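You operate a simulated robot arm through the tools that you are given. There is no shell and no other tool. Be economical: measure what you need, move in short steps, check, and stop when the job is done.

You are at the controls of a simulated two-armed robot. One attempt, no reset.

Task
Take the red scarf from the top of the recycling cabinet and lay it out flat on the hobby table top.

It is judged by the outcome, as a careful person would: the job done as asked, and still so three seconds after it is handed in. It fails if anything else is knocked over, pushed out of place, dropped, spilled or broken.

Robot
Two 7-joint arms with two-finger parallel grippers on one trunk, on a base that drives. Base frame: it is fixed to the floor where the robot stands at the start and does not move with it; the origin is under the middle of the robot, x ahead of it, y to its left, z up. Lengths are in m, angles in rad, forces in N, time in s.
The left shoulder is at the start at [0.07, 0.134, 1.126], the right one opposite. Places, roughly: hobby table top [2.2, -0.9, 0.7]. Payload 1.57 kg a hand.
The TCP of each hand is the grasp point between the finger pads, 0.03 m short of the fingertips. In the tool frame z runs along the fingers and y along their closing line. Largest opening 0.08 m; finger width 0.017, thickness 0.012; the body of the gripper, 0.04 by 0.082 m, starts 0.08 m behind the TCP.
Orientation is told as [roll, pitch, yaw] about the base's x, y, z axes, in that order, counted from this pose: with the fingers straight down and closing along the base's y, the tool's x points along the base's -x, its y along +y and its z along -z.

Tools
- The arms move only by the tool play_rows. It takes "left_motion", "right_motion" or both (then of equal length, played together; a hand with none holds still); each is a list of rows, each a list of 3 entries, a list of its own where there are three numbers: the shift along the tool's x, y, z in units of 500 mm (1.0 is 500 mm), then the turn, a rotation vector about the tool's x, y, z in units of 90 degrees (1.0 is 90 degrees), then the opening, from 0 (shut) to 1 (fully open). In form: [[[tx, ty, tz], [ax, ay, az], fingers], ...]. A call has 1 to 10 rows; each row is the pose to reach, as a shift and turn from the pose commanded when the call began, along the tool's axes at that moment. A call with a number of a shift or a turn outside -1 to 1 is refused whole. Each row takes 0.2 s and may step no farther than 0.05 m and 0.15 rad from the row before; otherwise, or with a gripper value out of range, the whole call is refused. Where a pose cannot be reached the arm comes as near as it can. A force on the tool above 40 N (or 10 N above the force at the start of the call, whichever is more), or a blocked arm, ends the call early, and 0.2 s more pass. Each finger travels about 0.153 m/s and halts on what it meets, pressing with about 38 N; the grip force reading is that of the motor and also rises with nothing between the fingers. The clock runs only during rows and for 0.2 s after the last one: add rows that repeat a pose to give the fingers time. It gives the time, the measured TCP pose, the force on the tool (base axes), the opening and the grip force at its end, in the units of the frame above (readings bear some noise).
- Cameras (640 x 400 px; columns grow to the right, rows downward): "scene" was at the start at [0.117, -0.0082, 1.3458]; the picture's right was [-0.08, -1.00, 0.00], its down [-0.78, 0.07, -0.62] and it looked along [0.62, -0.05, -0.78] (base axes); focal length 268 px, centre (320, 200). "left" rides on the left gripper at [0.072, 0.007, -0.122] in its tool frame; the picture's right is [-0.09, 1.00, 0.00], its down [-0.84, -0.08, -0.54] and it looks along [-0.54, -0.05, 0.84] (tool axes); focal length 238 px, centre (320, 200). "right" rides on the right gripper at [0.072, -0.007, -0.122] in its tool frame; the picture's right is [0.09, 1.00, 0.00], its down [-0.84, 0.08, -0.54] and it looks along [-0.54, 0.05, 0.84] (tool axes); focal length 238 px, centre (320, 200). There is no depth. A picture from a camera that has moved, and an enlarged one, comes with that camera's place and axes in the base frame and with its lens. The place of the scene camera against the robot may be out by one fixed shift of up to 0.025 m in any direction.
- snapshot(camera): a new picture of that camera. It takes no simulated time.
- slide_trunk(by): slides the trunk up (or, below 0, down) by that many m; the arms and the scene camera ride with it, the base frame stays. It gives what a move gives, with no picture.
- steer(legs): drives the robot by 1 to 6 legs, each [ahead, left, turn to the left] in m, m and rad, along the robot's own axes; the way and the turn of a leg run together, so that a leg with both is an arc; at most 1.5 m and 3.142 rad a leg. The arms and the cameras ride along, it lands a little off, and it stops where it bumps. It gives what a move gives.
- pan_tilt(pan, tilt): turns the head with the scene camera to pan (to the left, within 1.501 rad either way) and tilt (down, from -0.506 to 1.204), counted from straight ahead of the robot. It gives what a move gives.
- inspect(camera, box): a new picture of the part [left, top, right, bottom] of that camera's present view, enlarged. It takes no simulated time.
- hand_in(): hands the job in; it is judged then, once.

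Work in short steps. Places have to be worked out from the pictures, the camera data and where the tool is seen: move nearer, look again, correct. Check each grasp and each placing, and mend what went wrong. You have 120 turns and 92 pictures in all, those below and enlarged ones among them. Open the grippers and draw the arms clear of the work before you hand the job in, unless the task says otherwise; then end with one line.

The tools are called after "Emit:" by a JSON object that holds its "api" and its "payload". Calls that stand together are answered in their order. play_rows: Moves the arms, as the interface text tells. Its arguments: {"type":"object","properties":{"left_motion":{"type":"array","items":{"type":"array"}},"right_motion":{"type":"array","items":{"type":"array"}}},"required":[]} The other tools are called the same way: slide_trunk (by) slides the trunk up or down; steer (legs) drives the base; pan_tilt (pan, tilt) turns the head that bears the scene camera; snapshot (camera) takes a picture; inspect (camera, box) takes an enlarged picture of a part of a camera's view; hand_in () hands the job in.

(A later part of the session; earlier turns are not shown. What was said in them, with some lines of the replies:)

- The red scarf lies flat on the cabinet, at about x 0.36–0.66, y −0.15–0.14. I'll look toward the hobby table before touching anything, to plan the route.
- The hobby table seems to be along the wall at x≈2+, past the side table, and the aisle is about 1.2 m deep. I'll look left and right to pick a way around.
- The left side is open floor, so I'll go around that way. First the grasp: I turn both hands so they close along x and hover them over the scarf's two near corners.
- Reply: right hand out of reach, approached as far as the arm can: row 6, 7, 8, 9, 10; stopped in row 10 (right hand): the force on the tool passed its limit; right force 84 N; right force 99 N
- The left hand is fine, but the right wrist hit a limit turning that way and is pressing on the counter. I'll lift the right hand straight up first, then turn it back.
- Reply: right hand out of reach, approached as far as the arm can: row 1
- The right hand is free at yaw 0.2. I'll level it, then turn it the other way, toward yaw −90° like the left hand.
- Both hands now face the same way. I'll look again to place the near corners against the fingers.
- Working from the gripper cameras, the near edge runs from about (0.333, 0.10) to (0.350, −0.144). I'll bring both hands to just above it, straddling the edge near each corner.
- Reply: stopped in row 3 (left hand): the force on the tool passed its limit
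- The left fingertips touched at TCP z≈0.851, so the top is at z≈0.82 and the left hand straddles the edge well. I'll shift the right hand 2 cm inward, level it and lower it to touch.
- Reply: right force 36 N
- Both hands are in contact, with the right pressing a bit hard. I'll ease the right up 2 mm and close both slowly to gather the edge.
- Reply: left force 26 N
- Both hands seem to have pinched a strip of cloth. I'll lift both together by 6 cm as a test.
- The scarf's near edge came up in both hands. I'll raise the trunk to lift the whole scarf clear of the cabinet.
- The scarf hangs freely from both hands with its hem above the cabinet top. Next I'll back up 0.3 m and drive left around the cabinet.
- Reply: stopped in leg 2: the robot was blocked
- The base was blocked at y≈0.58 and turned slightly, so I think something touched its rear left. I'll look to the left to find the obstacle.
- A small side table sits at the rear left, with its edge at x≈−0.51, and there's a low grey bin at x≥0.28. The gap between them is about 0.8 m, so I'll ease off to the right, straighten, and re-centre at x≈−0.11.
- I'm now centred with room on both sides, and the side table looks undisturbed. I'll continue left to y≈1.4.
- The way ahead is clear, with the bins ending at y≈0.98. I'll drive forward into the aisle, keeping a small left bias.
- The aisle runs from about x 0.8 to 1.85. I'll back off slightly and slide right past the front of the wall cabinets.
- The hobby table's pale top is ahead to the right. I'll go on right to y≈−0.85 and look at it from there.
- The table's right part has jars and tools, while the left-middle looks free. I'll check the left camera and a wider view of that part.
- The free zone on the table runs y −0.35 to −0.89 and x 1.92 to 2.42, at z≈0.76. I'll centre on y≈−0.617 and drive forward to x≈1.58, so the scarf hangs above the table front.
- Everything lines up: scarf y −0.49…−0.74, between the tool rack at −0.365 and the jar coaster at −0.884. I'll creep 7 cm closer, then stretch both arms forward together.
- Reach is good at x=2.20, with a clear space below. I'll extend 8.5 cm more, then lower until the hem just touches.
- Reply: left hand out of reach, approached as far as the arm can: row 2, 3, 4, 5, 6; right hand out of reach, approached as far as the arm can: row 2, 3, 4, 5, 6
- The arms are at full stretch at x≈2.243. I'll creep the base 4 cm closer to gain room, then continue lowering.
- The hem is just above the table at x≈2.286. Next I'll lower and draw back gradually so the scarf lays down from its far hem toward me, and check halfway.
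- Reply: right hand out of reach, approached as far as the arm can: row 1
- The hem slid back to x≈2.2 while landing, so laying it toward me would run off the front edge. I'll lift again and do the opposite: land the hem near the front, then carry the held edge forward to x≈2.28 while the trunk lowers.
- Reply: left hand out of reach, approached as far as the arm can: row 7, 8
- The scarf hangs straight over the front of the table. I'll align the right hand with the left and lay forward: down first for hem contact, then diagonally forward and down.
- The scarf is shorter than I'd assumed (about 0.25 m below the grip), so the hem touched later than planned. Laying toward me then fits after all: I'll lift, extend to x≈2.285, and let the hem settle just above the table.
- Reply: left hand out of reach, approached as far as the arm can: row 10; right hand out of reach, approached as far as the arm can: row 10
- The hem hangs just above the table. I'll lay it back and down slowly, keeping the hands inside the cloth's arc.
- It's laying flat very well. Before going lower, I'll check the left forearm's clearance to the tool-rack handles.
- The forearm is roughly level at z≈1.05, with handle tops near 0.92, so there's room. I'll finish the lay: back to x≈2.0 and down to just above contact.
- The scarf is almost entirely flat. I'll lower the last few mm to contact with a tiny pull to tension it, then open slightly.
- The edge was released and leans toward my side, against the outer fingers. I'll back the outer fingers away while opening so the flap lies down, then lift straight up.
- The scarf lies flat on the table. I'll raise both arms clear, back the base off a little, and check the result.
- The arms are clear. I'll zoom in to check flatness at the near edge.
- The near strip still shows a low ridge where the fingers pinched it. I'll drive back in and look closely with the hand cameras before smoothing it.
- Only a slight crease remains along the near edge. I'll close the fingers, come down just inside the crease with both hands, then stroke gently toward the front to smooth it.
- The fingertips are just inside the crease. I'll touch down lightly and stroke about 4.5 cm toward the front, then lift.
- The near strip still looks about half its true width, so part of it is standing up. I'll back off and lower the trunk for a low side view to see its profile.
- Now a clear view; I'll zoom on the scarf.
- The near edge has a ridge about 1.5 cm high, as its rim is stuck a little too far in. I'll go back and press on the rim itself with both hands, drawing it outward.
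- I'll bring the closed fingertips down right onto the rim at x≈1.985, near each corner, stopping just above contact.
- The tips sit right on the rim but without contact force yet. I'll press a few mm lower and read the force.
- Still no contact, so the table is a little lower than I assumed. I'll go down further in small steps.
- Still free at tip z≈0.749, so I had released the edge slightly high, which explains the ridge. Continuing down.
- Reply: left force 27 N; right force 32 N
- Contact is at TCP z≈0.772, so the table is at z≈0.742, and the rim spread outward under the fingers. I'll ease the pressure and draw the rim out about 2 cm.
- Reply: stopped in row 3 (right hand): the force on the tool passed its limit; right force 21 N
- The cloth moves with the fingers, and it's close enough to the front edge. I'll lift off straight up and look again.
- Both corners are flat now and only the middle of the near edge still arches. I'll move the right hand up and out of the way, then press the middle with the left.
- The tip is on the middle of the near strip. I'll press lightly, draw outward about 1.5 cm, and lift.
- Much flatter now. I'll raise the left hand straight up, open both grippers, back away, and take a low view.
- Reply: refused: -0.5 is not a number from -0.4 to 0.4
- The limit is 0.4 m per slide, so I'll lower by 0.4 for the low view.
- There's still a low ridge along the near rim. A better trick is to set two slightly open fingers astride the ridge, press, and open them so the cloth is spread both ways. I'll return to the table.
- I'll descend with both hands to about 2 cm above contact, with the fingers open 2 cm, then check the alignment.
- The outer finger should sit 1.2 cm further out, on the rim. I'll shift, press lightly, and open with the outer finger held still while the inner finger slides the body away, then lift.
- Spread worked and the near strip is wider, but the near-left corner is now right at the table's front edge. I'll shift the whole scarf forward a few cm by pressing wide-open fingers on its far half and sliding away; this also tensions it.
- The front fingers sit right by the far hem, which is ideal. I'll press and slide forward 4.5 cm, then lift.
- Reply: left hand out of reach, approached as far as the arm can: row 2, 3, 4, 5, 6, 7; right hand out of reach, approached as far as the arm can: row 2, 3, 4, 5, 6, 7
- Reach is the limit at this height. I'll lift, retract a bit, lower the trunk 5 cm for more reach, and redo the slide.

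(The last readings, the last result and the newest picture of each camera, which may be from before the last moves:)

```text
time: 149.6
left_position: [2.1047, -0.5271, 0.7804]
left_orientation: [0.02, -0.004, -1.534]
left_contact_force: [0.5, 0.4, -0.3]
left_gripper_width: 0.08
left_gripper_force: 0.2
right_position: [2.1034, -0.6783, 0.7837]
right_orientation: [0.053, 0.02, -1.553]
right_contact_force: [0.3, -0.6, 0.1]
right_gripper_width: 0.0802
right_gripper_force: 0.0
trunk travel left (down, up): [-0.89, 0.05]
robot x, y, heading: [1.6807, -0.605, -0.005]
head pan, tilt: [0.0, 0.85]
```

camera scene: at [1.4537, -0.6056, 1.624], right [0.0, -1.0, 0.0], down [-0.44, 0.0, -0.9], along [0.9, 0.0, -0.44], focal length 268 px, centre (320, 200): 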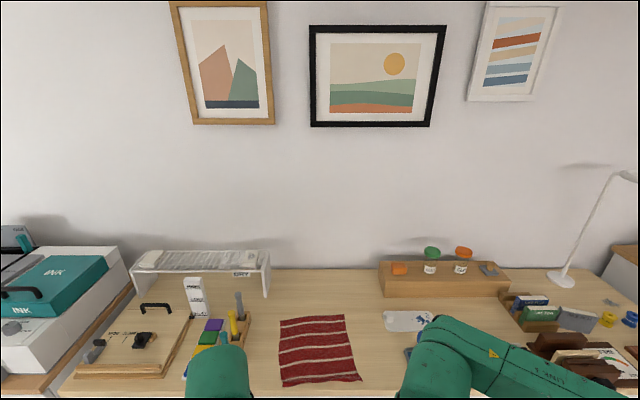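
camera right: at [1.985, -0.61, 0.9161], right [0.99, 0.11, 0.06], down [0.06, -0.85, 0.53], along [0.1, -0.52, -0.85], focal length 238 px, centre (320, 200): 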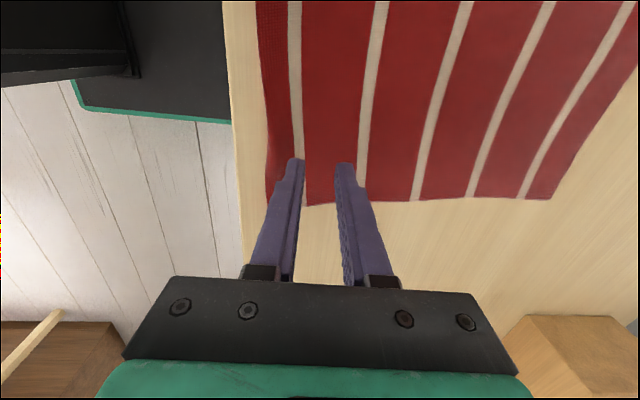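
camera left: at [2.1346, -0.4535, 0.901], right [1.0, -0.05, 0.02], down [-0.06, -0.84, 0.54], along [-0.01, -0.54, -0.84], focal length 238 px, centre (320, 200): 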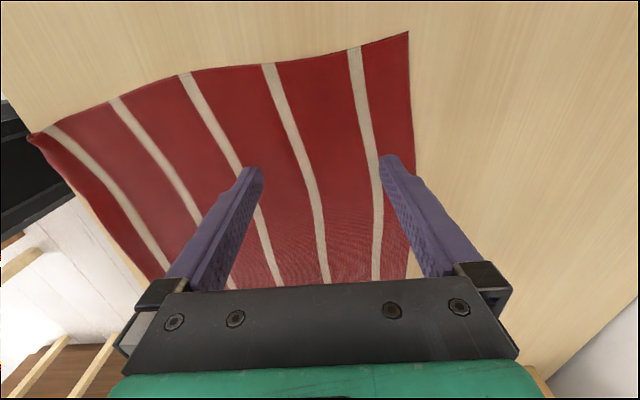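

Now at z≈0.78 with better reach. Pressing and sliding forward.

Emit:
{"api": "play_rows", "payload": {"left_motion": [[[0, 0, 0.012], [0, 0, 0], 1], [[0, 0, 0.021], [0, 0, 0], 1], [[-0.001, 0.016, 0.021], [0, 0, 0], 1], [[-0.001, 0.034, 0.021], [0, 0, 0], 1], [[-0.002, 0.052, 0.021], [0, 0, 0], 1], [[-0.003, 0.07, 0.021], [0, 0, 0], 1], [[-0.003, 0.09, 0.021], [0, 0, 0], 1]], "right_motion": [[[0, 0, 0.015], [0, 0, 0], 1], [[0, 0, 0.027], [0, 0, 0], 1], [[0, 0.016, 0.027], [0, 0, 0], 1], [[0, 0.034, 0.027], [0, 0, 0], 1], [[-0.001, 0.052, 0.027], [0, 0, 0], 1], [[-0.001, 0.07, 0.027], [0, 0, 0], 1], [[-0.001, 0.09, 0.027], [0, 0, 0], 1]]}}

Emit:
{"api": "snapshot", "payload": {"camera": "left"}}

```text
time: 151.2
left_position: [2.1491, -0.526, 0.7714]
left_orientation: [0.023, -0.003, -1.531]
left_contact_force: [-5.9, -0.3, 22.6]
left_gripper_width: 0.0802
left_gripper_force: 0.0
right_position: [2.1487, -0.6787, 0.7746]
right_orientation: [0.059, 0.02, -1.554]
right_contact_force: [0.1, -0.3, 0.7]
right_gripper_width: 0.0801
right_gripper_force: 0.0
trunk travel left (down, up): [-0.89, 0.05]
robot x, y, heading: [1.6729, -0.6024, -0.0]
head pan, tilt: [0.0, 0.85]
```

```text
6 pictures are left
camera left: at [2.1504, -0.4544, 0.8926], right [1.0, -0.05, 0.02], down [-0.06, -0.84, 0.54], along [-0.01, -0.54, -0.84], focal length 238 px, centre (320, 200)
```

left: 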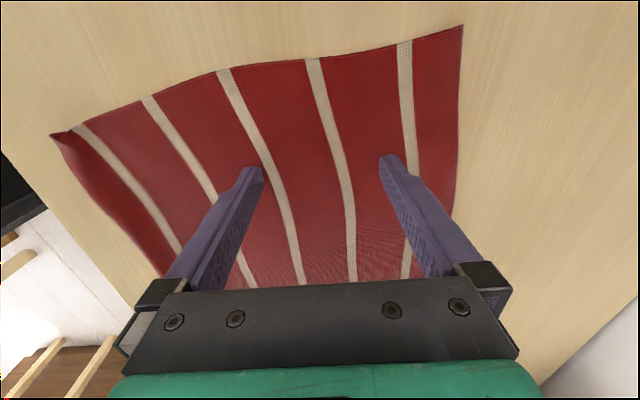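

The scarf moved forward as one piece, and the near strip has opened out to nearly full width. I'll lift straight up, raise the trunk, and check.

Emit:
{"api": "play_rows", "payload": {"left_motion": [[[0, 0, -0.02], [0, 0, 0], 1], [[0, 0, -0.08], [0, 0, 0], 1], [[0, 0, -0.16], [0, 0, 0], 1], [[0, 0, -0.24], [0, 0, 0], 1], [[0, 0, -0.32], [0, 0, 0], 1], [[0, 0, -0.4], [0, 0, 0], 1], [[0.003, -0.08, -0.44], [0, 0, 0], 1], [[0.006, -0.16, -0.46], [0, 0, 0], 1]], "right_motion": [[[0, 0, -0.02], [0, 0, 0], 1], [[0, 0, -0.08], [0, 0, 0], 1], [[0, 0, -0.16], [0, 0, 0], 1], [[0, 0, -0.24], [0, 0, 0], 1], [[0, 0, -0.32], [0, 0, 0], 1], [[0, 0, -0.4], [0, 0, 0], 1], [[0.001, -0.08, -0.44], [0, 0, 0], 1], [[0.002, -0.16, -0.46], [0, 0, 0], 1]]}}

Emit:
{"api": "slide_trunk", "payload": {"by": 0.05}}

Emit:
{"api": "steer", "payload": {"legs": [[-0.38, 0, 0]]}}

Emit:
{"api": "slide_trunk", "payload": {"by": -0.4}}

Emit:
{"api": "pan_tilt", "payload": {"pan": 0, "tilt": 0.45}}

Emit:
{"api": "snapshot", "payload": {"camera": "scene"}}

Emit:
{"api": "inspect", "payload": {"camera": "scene", "box": [240, 180, 400, 280]}}

```text
time: 153.0
left_position: [2.0609, -0.5246, 0.9976]
left_orientation: [0.023, -0.001, -1.531]
left_contact_force: [-0.4, -0.1, 0.1]
left_gripper_width: 0.0805
left_gripper_force: 0.0
right_position: [2.0543, -0.6842, 0.9977]
right_orientation: [0.056, 0.02, -1.554]
right_contact_force: [-0.3, 0.3, -0.1]
right_gripper_width: 0.0801
right_gripper_force: 0.1
trunk travel left (down, up): [-0.89, 0.05]
robot x, y, heading: [1.6757, -0.6048, -0.005]
head pan, tilt: [0.0, 0.85]
```

```text
time: 153.9
left_position: [2.0656, -0.526, 1.0463]
left_orientation: [0.02, -0.003, -1.533]
left_contact_force: [0.4, -0.5, -0.6]
left_gripper_width: 0.08
left_gripper_force: 0.1
right_position: [2.0595, -0.6848, 1.0462]
right_orientation: [0.053, 0.02, -1.553]
right_contact_force: [-0.2, 0.1, 0.7]
right_gripper_width: 0.0799
right_gripper_force: 0.0
trunk travel left (down, up): [-0.94, 0.0]
robot x, y, heading: [1.6767, -0.6024, -0.005]
head pan, tilt: [0.0, 0.85]
```

```text
time: 156.3
left_position: [1.6886, -0.5247, 1.0462]
left_orientation: [0.019, -0.004, -1.536]
left_contact_force: [-0.3, 0.4, 0.3]
left_gripper_width: 0.0802
left_gripper_force: 0.1
right_position: [1.6829, -0.6846, 1.0454]
right_orientation: [0.052, 0.022, -1.557]
right_contact_force: [0.2, 0.1, 0.3]
right_gripper_width: 0.0804
right_gripper_force: 0.1
trunk travel left (down, up): [-0.94, 0.0]
robot x, y, heading: [1.2987, -0.5994, -0.001]
head pan, tilt: [0.0, 0.85]
```

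```text
time: 160.2
left_position: [1.6862, -0.5233, 0.6455]
left_orientation: [0.019, -0.003, -1.536]
left_contact_force: [1.4, 0.0, 0.4]
left_gripper_width: 0.08
left_gripper_force: 0.2
right_position: [1.6802, -0.6836, 0.6467]
right_orientation: [0.053, 0.023, -1.556]
right_contact_force: [-0.5, 0.1, -0.5]
right_gripper_width: 0.0799
right_gripper_force: 0.0
trunk travel left (down, up): [-0.54, 0.4]
robot x, y, heading: [1.2997, -0.6025, -0.004]
head pan, tilt: [0.0, 0.85]
```

```text
time: 161.0
left_position: [1.6875, -0.5248, 0.6466]
left_orientation: [0.017, -0.004, -1.535]
left_contact_force: [0.2, -0.4, 0.8]
left_gripper_width: 0.0802
left_gripper_force: 0.0
right_position: [1.6818, -0.6843, 0.6457]
right_orientation: [0.052, 0.022, -1.557]
right_contact_force: [0.3, 1.0, 0.5]
right_gripper_width: 0.0801
right_gripper_force: 0.0
trunk travel left (down, up): [-0.54, 0.4]
robot x, y, heading: [1.3008, -0.6007, -0.005]
head pan, tilt: [0.0, 0.45]
```

```text
5 pictures are left
camera scene: at [1.433, -0.6054, 1.2239], right [-0.01, -1.0, 0.0], down [-0.44, 0.0, -0.9], along [0.9, -0.01, -0.44], focal length 268 px, centre (320, 200)
```

scene: 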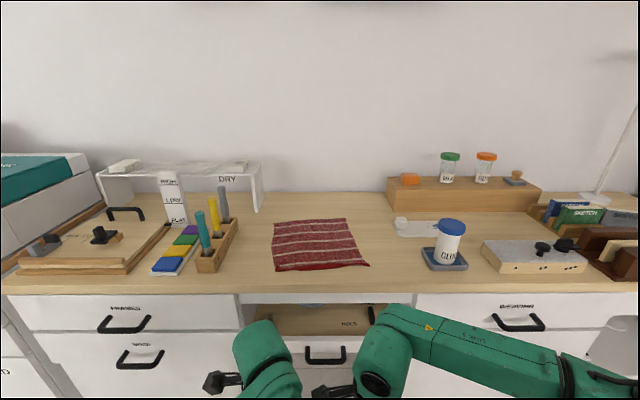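

```text
4.00 times, centred on (320, 230) of scene
camera zoom: at [1.433, -0.6054, 1.2239], right [-0.01, -1.0, 0.0], down [-0.44, 0.0, -0.9], along [0.9, -0.01, -0.44], focal length 1071 px, centre (320, 80)
```

zoom: 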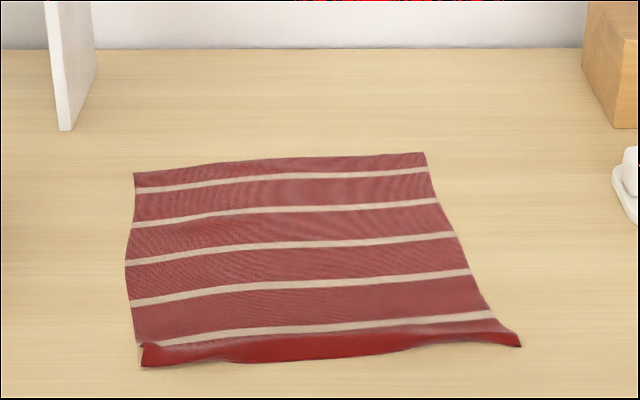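

The scarf lies fully on the table with all its stripes visible. Only a faint lift remains at the near rim, nothing else on the table has moved, and both grippers are open and clear. Handing in.

Emit:
{"api": "hand_in", "payload": {}}

```text
The job is handed in.
```

The red scarf is laid out on the hobby table, flat except for a slight ridge, under about 1 cm, along its near edge. The base was blocked once at the rear left while rounding the cabinet, probably against a small side table. That table and its items looked undisturbed afterwards, and I saw nothing else moved.
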